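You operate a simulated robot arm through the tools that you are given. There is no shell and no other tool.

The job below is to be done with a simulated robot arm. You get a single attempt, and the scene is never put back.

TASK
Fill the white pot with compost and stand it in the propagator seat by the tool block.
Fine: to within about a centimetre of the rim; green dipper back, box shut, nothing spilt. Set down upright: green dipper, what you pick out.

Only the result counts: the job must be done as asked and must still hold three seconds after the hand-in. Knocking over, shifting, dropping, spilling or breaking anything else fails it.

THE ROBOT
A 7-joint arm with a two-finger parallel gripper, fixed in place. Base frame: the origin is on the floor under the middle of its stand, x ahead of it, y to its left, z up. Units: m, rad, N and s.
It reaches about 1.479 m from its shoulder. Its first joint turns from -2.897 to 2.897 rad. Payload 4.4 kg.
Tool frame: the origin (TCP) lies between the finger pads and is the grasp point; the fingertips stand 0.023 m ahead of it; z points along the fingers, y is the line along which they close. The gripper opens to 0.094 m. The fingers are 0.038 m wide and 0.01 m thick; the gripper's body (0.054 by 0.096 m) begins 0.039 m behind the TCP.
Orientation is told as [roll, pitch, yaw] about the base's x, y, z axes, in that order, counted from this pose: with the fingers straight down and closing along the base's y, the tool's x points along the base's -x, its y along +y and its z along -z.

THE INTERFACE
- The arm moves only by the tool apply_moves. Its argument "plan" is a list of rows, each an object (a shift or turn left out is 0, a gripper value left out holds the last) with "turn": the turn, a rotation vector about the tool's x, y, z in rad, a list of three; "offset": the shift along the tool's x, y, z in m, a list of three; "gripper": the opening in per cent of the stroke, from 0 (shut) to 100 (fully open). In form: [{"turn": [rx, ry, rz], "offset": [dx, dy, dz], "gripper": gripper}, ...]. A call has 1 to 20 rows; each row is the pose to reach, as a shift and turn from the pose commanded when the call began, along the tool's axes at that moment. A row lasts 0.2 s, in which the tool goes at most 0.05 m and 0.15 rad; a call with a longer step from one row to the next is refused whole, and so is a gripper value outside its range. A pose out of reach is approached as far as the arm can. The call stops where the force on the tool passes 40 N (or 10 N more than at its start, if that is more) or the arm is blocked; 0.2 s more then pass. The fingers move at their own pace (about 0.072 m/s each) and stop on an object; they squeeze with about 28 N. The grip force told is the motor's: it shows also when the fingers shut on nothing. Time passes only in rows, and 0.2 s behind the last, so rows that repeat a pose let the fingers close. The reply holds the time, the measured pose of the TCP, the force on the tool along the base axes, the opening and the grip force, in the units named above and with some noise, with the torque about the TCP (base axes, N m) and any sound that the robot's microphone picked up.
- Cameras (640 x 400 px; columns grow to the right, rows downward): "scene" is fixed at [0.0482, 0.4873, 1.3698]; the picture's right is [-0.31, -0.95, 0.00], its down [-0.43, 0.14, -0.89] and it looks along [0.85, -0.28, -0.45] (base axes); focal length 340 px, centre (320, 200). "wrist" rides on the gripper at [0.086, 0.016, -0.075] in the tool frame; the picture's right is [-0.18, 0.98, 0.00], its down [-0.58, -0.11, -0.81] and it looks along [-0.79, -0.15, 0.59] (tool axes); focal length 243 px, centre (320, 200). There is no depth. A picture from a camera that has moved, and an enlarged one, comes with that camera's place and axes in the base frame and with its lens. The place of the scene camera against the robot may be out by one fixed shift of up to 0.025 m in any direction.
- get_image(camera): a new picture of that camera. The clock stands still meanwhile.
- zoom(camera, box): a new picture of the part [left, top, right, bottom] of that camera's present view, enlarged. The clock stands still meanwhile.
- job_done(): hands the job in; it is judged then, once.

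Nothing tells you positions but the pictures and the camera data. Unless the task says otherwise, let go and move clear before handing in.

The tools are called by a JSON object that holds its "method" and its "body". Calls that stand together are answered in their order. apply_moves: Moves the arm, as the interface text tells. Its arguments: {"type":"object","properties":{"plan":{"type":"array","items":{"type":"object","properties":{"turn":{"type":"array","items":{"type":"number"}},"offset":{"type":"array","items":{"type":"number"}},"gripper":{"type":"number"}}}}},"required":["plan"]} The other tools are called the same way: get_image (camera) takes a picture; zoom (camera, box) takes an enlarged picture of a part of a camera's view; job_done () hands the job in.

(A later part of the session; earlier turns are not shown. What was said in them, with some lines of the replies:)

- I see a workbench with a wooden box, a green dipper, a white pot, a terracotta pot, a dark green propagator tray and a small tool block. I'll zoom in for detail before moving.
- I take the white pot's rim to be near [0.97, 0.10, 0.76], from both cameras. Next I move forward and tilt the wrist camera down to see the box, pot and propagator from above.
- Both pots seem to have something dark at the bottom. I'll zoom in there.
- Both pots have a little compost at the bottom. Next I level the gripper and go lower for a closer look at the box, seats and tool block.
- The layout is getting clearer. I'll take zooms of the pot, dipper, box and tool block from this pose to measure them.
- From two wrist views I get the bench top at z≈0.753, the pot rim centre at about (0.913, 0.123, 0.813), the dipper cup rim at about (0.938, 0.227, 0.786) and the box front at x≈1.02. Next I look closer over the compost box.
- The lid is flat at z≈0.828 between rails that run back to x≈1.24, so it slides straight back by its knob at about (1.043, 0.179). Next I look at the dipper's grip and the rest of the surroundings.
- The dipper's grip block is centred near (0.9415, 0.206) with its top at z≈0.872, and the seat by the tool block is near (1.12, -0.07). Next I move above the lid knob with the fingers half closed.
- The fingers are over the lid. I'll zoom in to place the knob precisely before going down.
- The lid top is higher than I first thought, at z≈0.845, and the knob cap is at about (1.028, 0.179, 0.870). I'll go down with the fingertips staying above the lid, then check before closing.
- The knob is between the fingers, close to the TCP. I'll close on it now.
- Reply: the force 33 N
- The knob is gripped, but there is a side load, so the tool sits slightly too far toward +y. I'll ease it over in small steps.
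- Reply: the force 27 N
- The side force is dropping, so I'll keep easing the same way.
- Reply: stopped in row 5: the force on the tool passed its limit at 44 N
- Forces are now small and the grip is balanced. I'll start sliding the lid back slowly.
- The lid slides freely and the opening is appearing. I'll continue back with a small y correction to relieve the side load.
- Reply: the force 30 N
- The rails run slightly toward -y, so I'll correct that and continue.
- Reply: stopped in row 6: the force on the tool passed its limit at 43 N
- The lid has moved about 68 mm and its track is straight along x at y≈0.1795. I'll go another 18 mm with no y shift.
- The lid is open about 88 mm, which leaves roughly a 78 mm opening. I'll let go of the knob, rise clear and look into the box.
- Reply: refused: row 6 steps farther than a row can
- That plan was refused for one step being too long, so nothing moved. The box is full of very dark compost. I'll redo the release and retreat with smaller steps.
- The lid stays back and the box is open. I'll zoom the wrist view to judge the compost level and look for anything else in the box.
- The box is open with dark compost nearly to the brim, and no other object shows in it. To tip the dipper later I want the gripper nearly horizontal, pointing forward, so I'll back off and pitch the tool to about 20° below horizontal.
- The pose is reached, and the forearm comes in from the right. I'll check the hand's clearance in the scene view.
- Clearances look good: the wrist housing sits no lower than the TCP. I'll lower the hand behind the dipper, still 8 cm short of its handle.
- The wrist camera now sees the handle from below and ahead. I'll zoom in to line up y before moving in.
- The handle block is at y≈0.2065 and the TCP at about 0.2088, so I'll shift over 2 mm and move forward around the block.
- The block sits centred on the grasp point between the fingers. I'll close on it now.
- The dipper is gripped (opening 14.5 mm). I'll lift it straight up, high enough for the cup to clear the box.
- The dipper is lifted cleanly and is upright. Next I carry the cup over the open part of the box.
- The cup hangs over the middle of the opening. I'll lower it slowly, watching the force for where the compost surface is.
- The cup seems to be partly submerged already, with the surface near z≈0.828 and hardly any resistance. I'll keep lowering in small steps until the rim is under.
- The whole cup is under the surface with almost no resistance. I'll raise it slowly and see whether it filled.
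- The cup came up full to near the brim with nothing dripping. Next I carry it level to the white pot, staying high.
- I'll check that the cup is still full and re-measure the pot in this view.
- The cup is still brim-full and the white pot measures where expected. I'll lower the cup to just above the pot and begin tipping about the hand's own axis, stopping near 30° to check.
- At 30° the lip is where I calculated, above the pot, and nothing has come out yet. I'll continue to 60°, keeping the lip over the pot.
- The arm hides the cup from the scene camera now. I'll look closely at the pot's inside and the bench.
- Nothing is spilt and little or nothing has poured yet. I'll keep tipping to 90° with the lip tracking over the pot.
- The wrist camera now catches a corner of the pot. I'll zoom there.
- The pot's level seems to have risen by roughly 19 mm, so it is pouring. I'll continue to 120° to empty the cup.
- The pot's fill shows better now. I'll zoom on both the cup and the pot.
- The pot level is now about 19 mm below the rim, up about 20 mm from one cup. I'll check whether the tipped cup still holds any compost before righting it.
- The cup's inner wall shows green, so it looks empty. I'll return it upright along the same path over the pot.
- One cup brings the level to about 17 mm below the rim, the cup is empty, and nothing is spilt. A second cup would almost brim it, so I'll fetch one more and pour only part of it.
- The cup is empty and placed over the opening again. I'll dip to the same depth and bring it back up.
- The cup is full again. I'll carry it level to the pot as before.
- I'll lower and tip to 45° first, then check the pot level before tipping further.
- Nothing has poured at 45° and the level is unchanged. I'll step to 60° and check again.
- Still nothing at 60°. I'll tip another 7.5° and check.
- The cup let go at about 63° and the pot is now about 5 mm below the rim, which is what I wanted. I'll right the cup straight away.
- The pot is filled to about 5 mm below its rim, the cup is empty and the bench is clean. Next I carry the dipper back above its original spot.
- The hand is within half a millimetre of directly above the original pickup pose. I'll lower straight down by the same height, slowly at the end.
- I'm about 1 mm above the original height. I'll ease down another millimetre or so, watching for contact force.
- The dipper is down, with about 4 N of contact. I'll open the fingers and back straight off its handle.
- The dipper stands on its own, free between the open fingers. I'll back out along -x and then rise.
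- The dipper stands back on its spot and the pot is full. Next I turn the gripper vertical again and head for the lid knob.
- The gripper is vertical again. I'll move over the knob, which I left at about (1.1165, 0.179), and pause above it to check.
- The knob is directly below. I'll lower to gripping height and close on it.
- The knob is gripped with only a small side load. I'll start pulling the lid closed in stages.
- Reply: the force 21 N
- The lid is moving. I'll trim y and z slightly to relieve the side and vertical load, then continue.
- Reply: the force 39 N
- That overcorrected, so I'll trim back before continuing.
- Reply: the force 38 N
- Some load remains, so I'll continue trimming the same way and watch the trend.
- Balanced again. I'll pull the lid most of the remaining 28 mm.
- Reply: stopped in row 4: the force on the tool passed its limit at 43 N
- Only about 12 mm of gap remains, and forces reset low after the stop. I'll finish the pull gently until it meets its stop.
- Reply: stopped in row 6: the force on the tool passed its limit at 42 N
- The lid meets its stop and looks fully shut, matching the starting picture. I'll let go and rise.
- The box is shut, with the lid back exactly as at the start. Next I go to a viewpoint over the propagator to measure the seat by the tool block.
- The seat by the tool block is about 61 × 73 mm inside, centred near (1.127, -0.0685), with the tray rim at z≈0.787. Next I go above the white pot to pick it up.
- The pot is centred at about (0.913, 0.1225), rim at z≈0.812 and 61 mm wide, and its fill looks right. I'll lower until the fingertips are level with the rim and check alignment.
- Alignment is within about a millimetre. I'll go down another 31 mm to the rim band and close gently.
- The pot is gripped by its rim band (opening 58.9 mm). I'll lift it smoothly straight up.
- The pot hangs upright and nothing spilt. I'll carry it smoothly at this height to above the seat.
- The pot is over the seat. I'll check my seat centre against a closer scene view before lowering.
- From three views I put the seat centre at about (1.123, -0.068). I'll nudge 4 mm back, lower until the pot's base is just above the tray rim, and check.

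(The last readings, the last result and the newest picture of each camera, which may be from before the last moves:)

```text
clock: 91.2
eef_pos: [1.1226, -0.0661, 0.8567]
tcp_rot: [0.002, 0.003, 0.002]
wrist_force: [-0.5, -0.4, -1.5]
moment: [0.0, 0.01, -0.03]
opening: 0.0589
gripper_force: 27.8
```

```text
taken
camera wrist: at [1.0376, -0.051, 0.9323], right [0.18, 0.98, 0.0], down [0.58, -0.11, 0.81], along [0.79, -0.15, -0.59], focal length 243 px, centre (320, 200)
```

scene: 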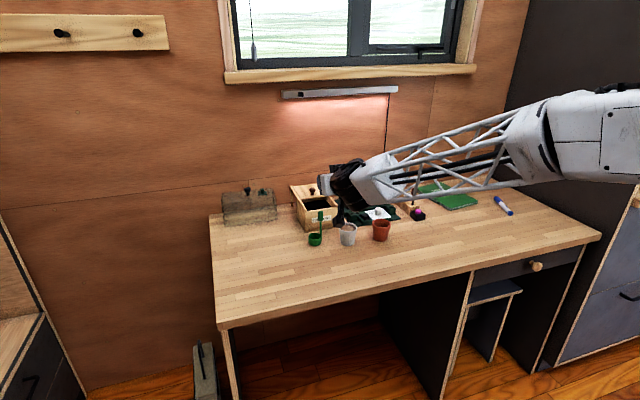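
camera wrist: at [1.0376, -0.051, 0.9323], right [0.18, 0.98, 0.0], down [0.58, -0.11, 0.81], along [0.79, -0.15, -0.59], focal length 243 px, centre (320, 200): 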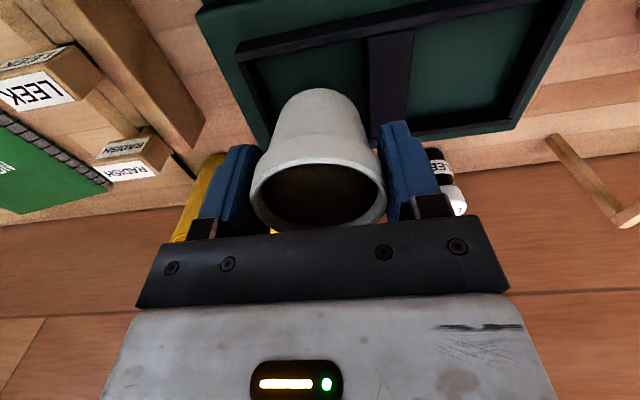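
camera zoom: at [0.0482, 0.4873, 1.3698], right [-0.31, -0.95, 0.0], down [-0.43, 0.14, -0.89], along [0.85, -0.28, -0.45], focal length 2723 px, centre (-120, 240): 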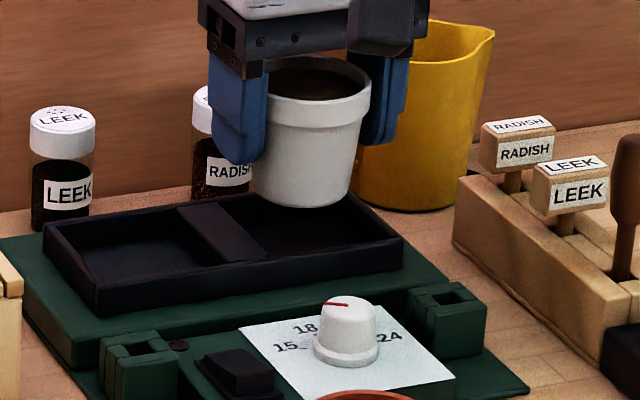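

The pot lines up with the compartment. I'll trim 2–3 mm toward the centre and lower slowly, watching for contact.

{"method": "apply_moves", "body": {"plan": [{"offset": [-0.001, -0.0012, 0.002]}, {"offset": [-0.002, -0.0025, 0.007]}, {"offset": [-0.002, -0.0025, 0.012]}, {"offset": [-0.002, -0.0025, 0.016]}, {"offset": [-0.002, -0.0025, 0.02]}, {"offset": [-0.002, -0.0025, 0.023]}, {"offset": [-0.002, -0.0025, 0.026]}, {"offset": [-0.002, -0.0025, 0.026]}]}}

{"method": "zoom", "body": {"camera": "scene", "box": [335, 170, 415, 220]}}

```text
clock: 93.0
eef_pos: [1.124, -0.0689, 0.8317]
tcp_rot: [0.002, 0.002, 0.001]
wrist_force: [0.4, 0.9, -0.9]
moment: [-0.01, 0.0, 0.0]
opening: 0.0588
gripper_force: 28.7
```

```text
8.00 times, centred on (375, 195) of scene
camera zoom: at [0.0482, 0.4873, 1.3698], right [-0.31, -0.95, 0.0], down [-0.43, 0.14, -0.89], along [0.85, -0.28, -0.45], focal length 2723 px, centre (-120, 240)
```

zoom: 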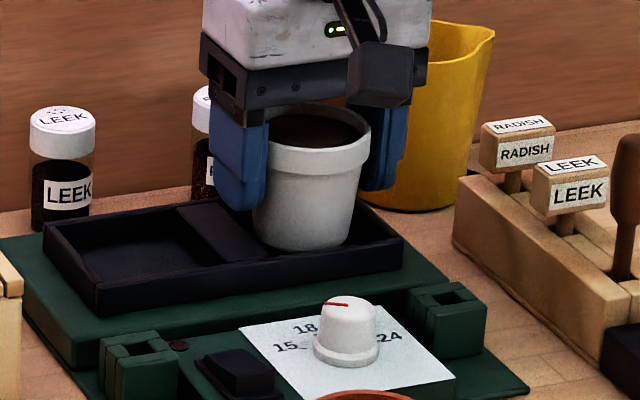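

The base is already inside the compartment without touching. I'll shift 3 mm back toward its centre and keep lowering in small steps.

{"method": "apply_moves", "body": {"plan": [{"offset": [0.0015, 0.0005, 0.0005]}, {"offset": [0.003, 0.001, 0.002]}, {"offset": [0.003, 0.001, 0.004]}, {"offset": [0.003, 0.001, 0.006]}, {"offset": [0.003, 0.001, 0.0075]}]}}

```text
clock: 94.2
eef_pos: [1.1216, -0.0683, 0.824]
tcp_rot: [0.002, 0.0, 0.004]
wrist_force: [-4.9, 0.1, 16.8]
moment: [0.04, 0.34, -0.06]
opening: 0.059
gripper_force: 28.1
```

Contact, with about 17 N upward. I'll check from both cameras that it is resting flat on the seat floor.

{"method": "zoom", "body": {"camera": "scene", "box": [350, 185, 398, 215]}}

{"method": "get_image", "body": {"camera": "wrist"}}

{"method": "zoom", "body": {"camera": "wrist", "box": [200, 40, 440, 190]}}

```text
13.33 times, centred on (374, 200) of scene
camera zoom: at [0.0482, 0.4873, 1.3698], right [-0.31, -0.95, 0.0], down [-0.43, 0.14, -0.89], along [0.85, -0.28, -0.45], focal length 4539 px, centre (-400, 200)
```

zoom: 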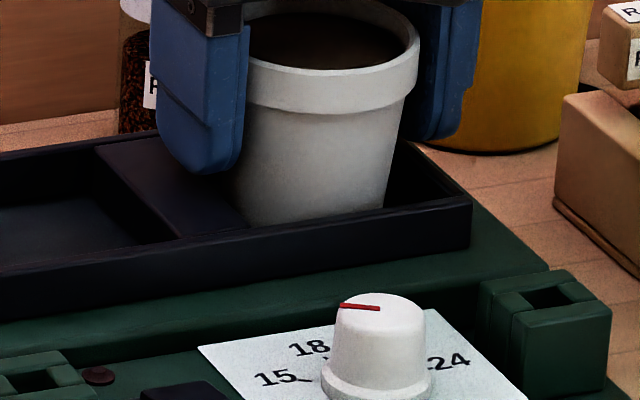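

```text
taken
camera wrist: at [1.0362, -0.0534, 0.9006], right [0.18, 0.98, 0.0], down [0.58, -0.11, 0.81], along [0.79, -0.15, -0.59], focal length 243 px, centre (320, 200)
```

wrist: 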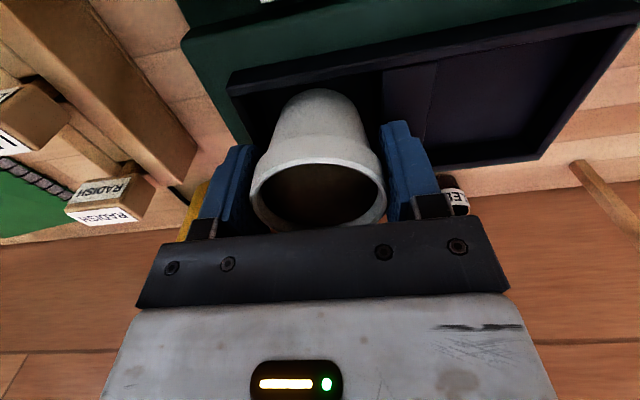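

```text
2.67 times, centred on (320, 115) of wrist
camera zoom: at [1.0362, -0.0534, 0.9006], right [0.18, 0.98, 0.0], down [0.58, -0.11, 0.81], along [0.79, -0.15, -0.59], focal length 647 px, centre (320, 427)
```

zoom: 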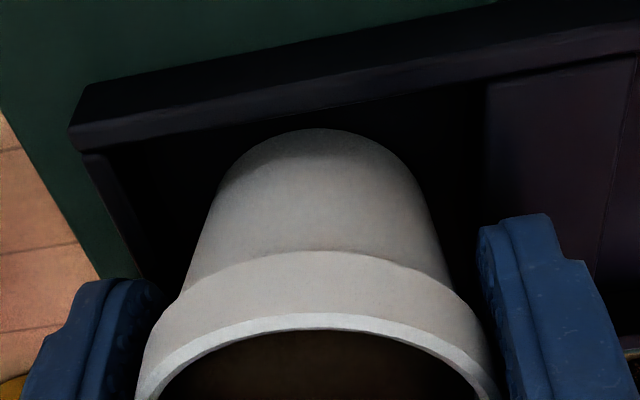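

The base sits inside the compartment on its green floor, about 20 mm above the bench, with gaps all round. I'll ease the pressure off and open the fingers slowly.

{"method": "apply_moves", "body": {"plan": [{"offset": [0, 0, -0.0008], "gripper": 62}, {"offset": [0, 0, -0.0012], "gripper": 66}, {"offset": [0, 0, -0.0012], "gripper": 70}, {"offset": [0, 0, -0.0012], "gripper": 76}, {"offset": [0, 0, -0.0012], "gripper": 82}, {"offset": [0, 0, -0.0012], "gripper": 82}]}}

{"method": "get_image", "body": {"camera": "wrist"}}

{"method": "zoom", "body": {"camera": "scene", "box": [335, 170, 415, 220]}}

```text
clock: 95.6
eef_pos: [1.1212, -0.069, 0.8246]
tcp_rot: [0.002, 0.002, 0.003]
wrist_force: [0.1, -0.3, -0.2]
moment: [0.0, 0.03, -0.01]
opening: 0.0768
gripper_force: 0.1
```

```text
taken
camera wrist: at [1.0361, -0.0533, 0.9007], right [0.18, 0.98, 0.0], down [0.58, -0.11, 0.8], along [0.79, -0.15, -0.59], focal length 243 px, centre (320, 200)
```

wrist: 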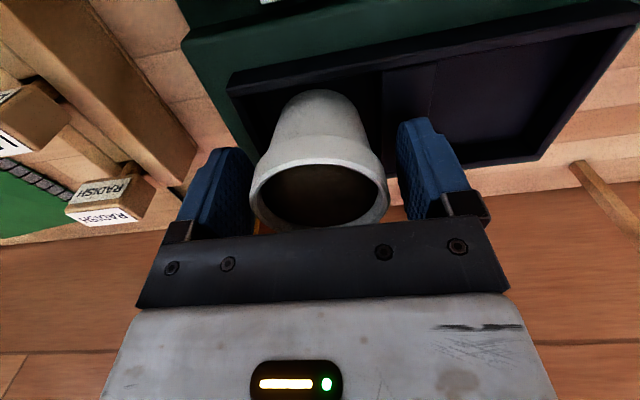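

```text
8.00 times, centred on (375, 195) of scene
camera zoom: at [0.0482, 0.4873, 1.3698], right [-0.31, -0.95, 0.0], down [-0.43, 0.14, -0.89], along [0.85, -0.28, -0.45], focal length 2723 px, centre (-120, 240)
```

zoom: 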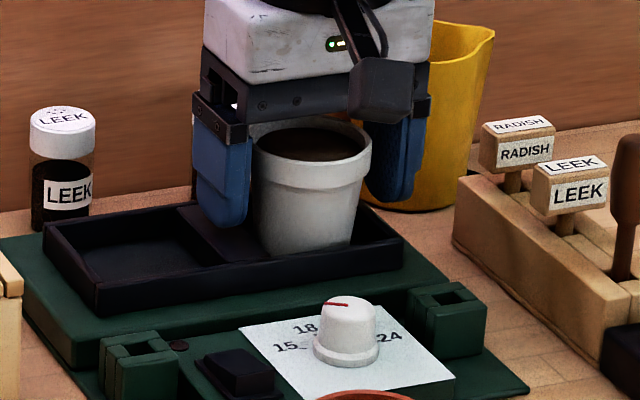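

The pot is released and the fingers are clear of it. I'll rise straight up and check how it stands.

{"method": "apply_moves", "body": {"plan": [{"offset": [0, 0, -0.008], "gripper": 82}, {"offset": [0, 0, -0.024], "gripper": 82}, {"offset": [0, 0, -0.05], "gripper": 82}, {"offset": [0, 0, -0.085], "gripper": 82}, {"offset": [0, 0, -0.125], "gripper": 82}, {"offset": [0.03, 0, -0.16], "gripper": 82}, {"offset": [0.07, 0, -0.18], "gripper": 82}, {"offset": [0.11, 0, -0.19], "gripper": 82}, {"offset": [0.15, 0, -0.2], "gripper": 82}, {"offset": [0.19, 0, -0.2], "gripper": 82}]}}

{"method": "get_image", "body": {"camera": "wrist"}}

{"method": "zoom", "body": {"camera": "scene", "box": [345, 175, 409, 215]}}

{"method": "zoom", "body": {"camera": "wrist", "box": [240, 80, 400, 180]}}

```text
clock: 97.8
eef_pos: [0.9311, -0.0697, 1.0228]
tcp_rot: [0.003, 0.005, 0.002]
wrist_force: [-0.2, 0.4, 0.0]
moment: [0.01, 0.02, -0.04]
opening: 0.0773
gripper_force: 0.2
```

```text
taken
camera wrist: at [0.845, -0.0551, 1.0992], right [0.18, 0.98, 0.0], down [0.58, -0.11, 0.8], along [0.79, -0.15, -0.59], focal length 243 px, centre (320, 200)
```

wrist: 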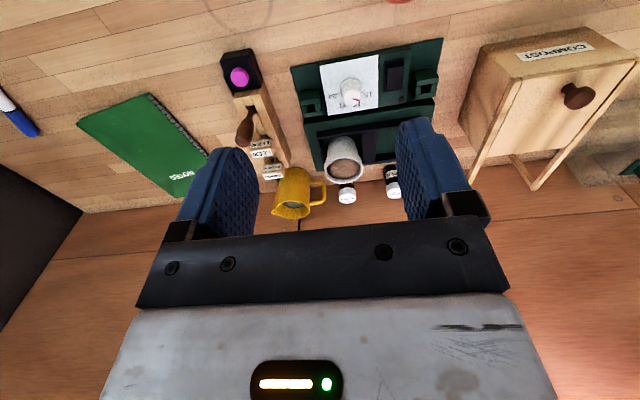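

```text
10.00 times, centred on (377, 195) of scene
camera zoom: at [0.0482, 0.4873, 1.3698], right [-0.31, -0.95, 0.0], down [-0.43, 0.14, -0.89], along [0.85, -0.28, -0.45], focal length 3404 px, centre (-250, 250)
```

zoom: 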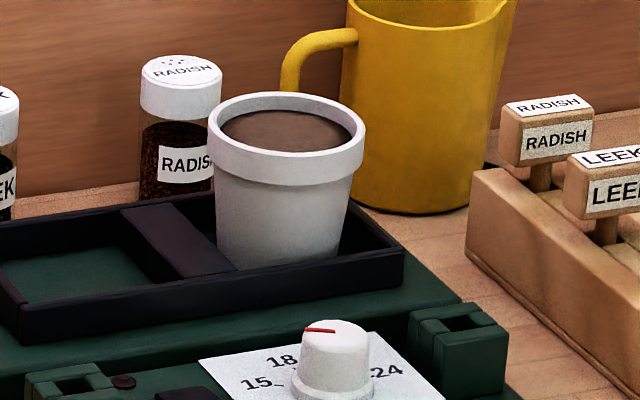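

```text
4.00 times, centred on (320, 130) of wrist
camera zoom: at [0.845, -0.0551, 1.0992], right [0.18, 0.98, 0.0], down [0.58, -0.11, 0.8], along [0.79, -0.15, -0.59], focal length 970 px, centre (320, 480)
```

zoom: 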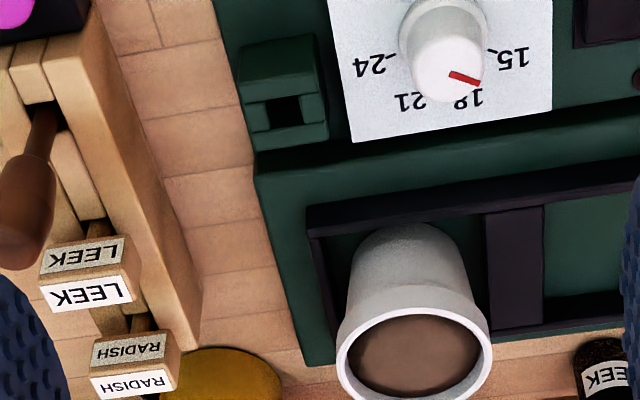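

The white pot stands upright in the seat by the tool block, filled to about 5 mm below its rim. I'll move the arm clear and do a final check of the dipper, box and the rest.

{"method": "apply_moves", "body": {"plan": [{"offset": [0.04, 0.02, -0.02]}, {"offset": [0.08, 0.05, -0.04]}, {"offset": [0.12, 0.08, -0.06]}, {"offset": [0.16, 0.11, -0.07]}, {"offset": [0.2, 0.14, -0.08]}, {"offset": [0.24, 0.16, -0.09]}, {"offset": [0.26, 0.18, -0.1]}]}}

{"method": "get_image", "body": {"camera": "scene"}}

{"method": "zoom", "body": {"camera": "scene", "box": [280, 170, 376, 230]}}

{"method": "zoom", "body": {"camera": "scene", "box": [280, 170, 440, 270]}}

{"method": "get_image", "body": {"camera": "wrist"}}

```text
refused: row 2 steps farther than a row can; nothing moved
```

```text
taken
```

scene: 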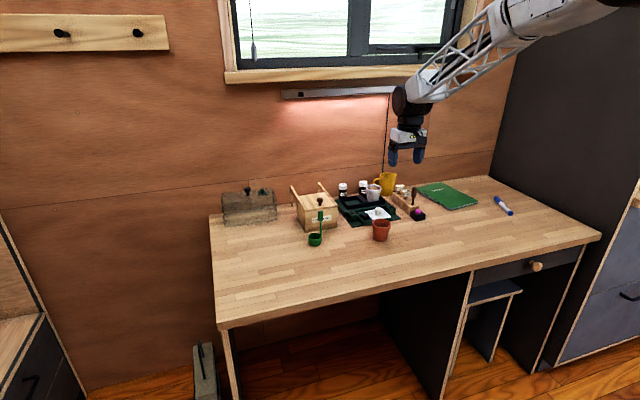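

```text
6.67 times, centred on (328, 200) of scene
camera zoom: at [0.0482, 0.4873, 1.3698], right [-0.31, -0.95, 0.0], down [-0.43, 0.14, -0.89], along [0.85, -0.28, -0.45], focal length 2270 px, centre (267, 200)
```

zoom: 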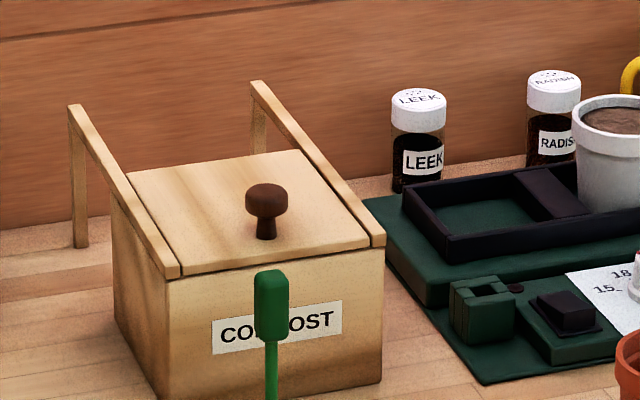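

```text
4.00 times, centred on (360, 220) of scene
camera zoom: at [0.0482, 0.4873, 1.3698], right [-0.31, -0.95, 0.0], down [-0.43, 0.14, -0.89], along [0.85, -0.28, -0.45], focal length 1362 px, centre (160, 120)
```

zoom: 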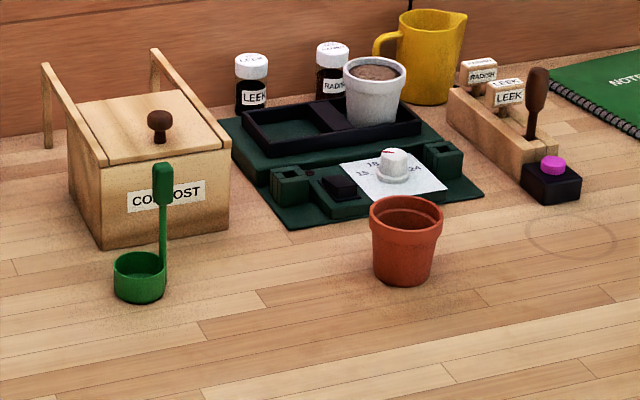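

```text
taken
camera wrist: at [0.845, -0.0551, 1.0992], right [0.18, 0.98, 0.0], down [0.58, -0.11, 0.8], along [0.79, -0.15, -0.59], focal length 243 px, centre (320, 200)
```

wrist: 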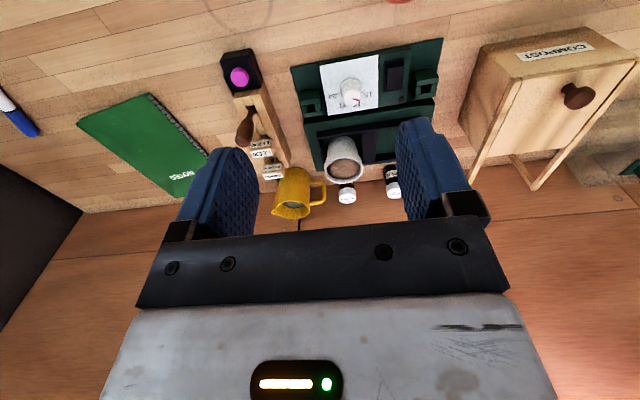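

That last move was refused, but the pictures show everything in place. I'll compare the lid against the starting close-up, and check the dipper and the bench around it.

{"method": "zoom", "body": {"camera": "scene", "box": [280, 180, 344, 220]}}

{"method": "zoom", "body": {"camera": "scene", "box": [290, 195, 370, 245]}}

{"method": "zoom", "body": {"camera": "scene", "box": [320, 205, 400, 255]}}

{"method": "zoom", "body": {"camera": "wrist", "box": [440, 10, 640, 135]}}

```text
10.00 times, centred on (312, 200) of scene
camera zoom: at [0.0482, 0.4873, 1.3698], right [-0.31, -0.95, 0.0], down [-0.43, 0.14, -0.89], along [0.85, -0.28, -0.45], focal length 3404 px, centre (400, 200)
```

zoom: 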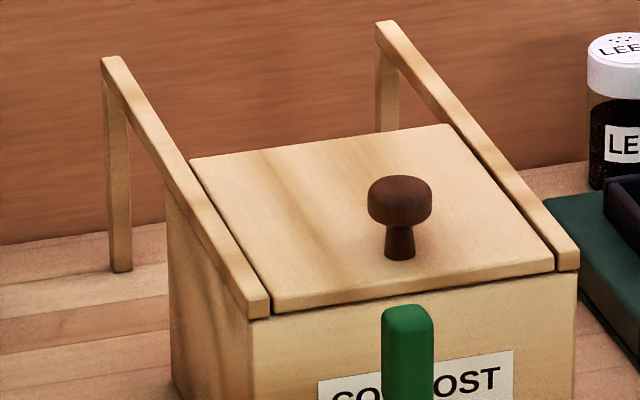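

```text
8.00 times, centred on (330, 220) of scene
camera zoom: at [0.0482, 0.4873, 1.3698], right [-0.31, -0.95, 0.0], down [-0.43, 0.14, -0.89], along [0.85, -0.28, -0.45], focal length 2723 px, centre (240, 40)
```

zoom: 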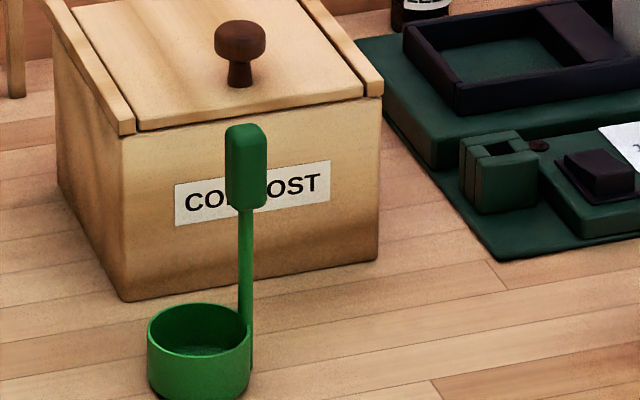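

```text
8.00 times, centred on (360, 230) of scene
camera zoom: at [0.0482, 0.4873, 1.3698], right [-0.31, -0.95, 0.0], down [-0.43, 0.14, -0.89], along [0.85, -0.28, -0.45], focal length 2723 px, centre (0, -40)
```

zoom: 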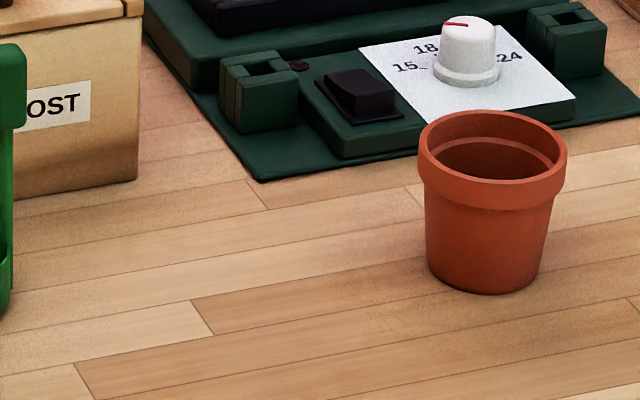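

```text
3.20 times, centred on (540, 72) of wrist
camera zoom: at [0.845, -0.0551, 1.0992], right [0.18, 0.98, 0.0], down [0.58, -0.11, 0.8], along [0.79, -0.15, -0.59], focal length 776 px, centre (-384, 608)
```

zoom: 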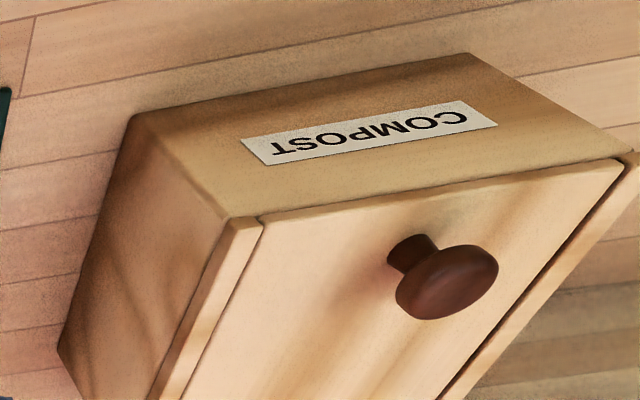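

Everything checks out. The lid matches its starting close-up, the dipper is upright within about a millimetre of its spot, the bench is clean, and the filled pot stands in the seat by the tool block. The arm is well clear, so I'm handing in.

{"method": "job_done", "body": {}}

```text
The job is handed in.
```

I filled the white pot with compost and stood it upright in the propagator seat by the tool block, then handed the job in. I haven't seen the judging result.

- **Fill:** it took two dippers of compost, and the level is about 5 mm below the rim.
- **Dipper:** it is empty and upright, within about a millimetre of where it started.
- **Box:** the lid is slid shut and matches its starting picture.
- **Everything else:** I saw no spilt compost in the final pictures, and the other items looked unmoved. The arm was clear of the bench at hand-in.
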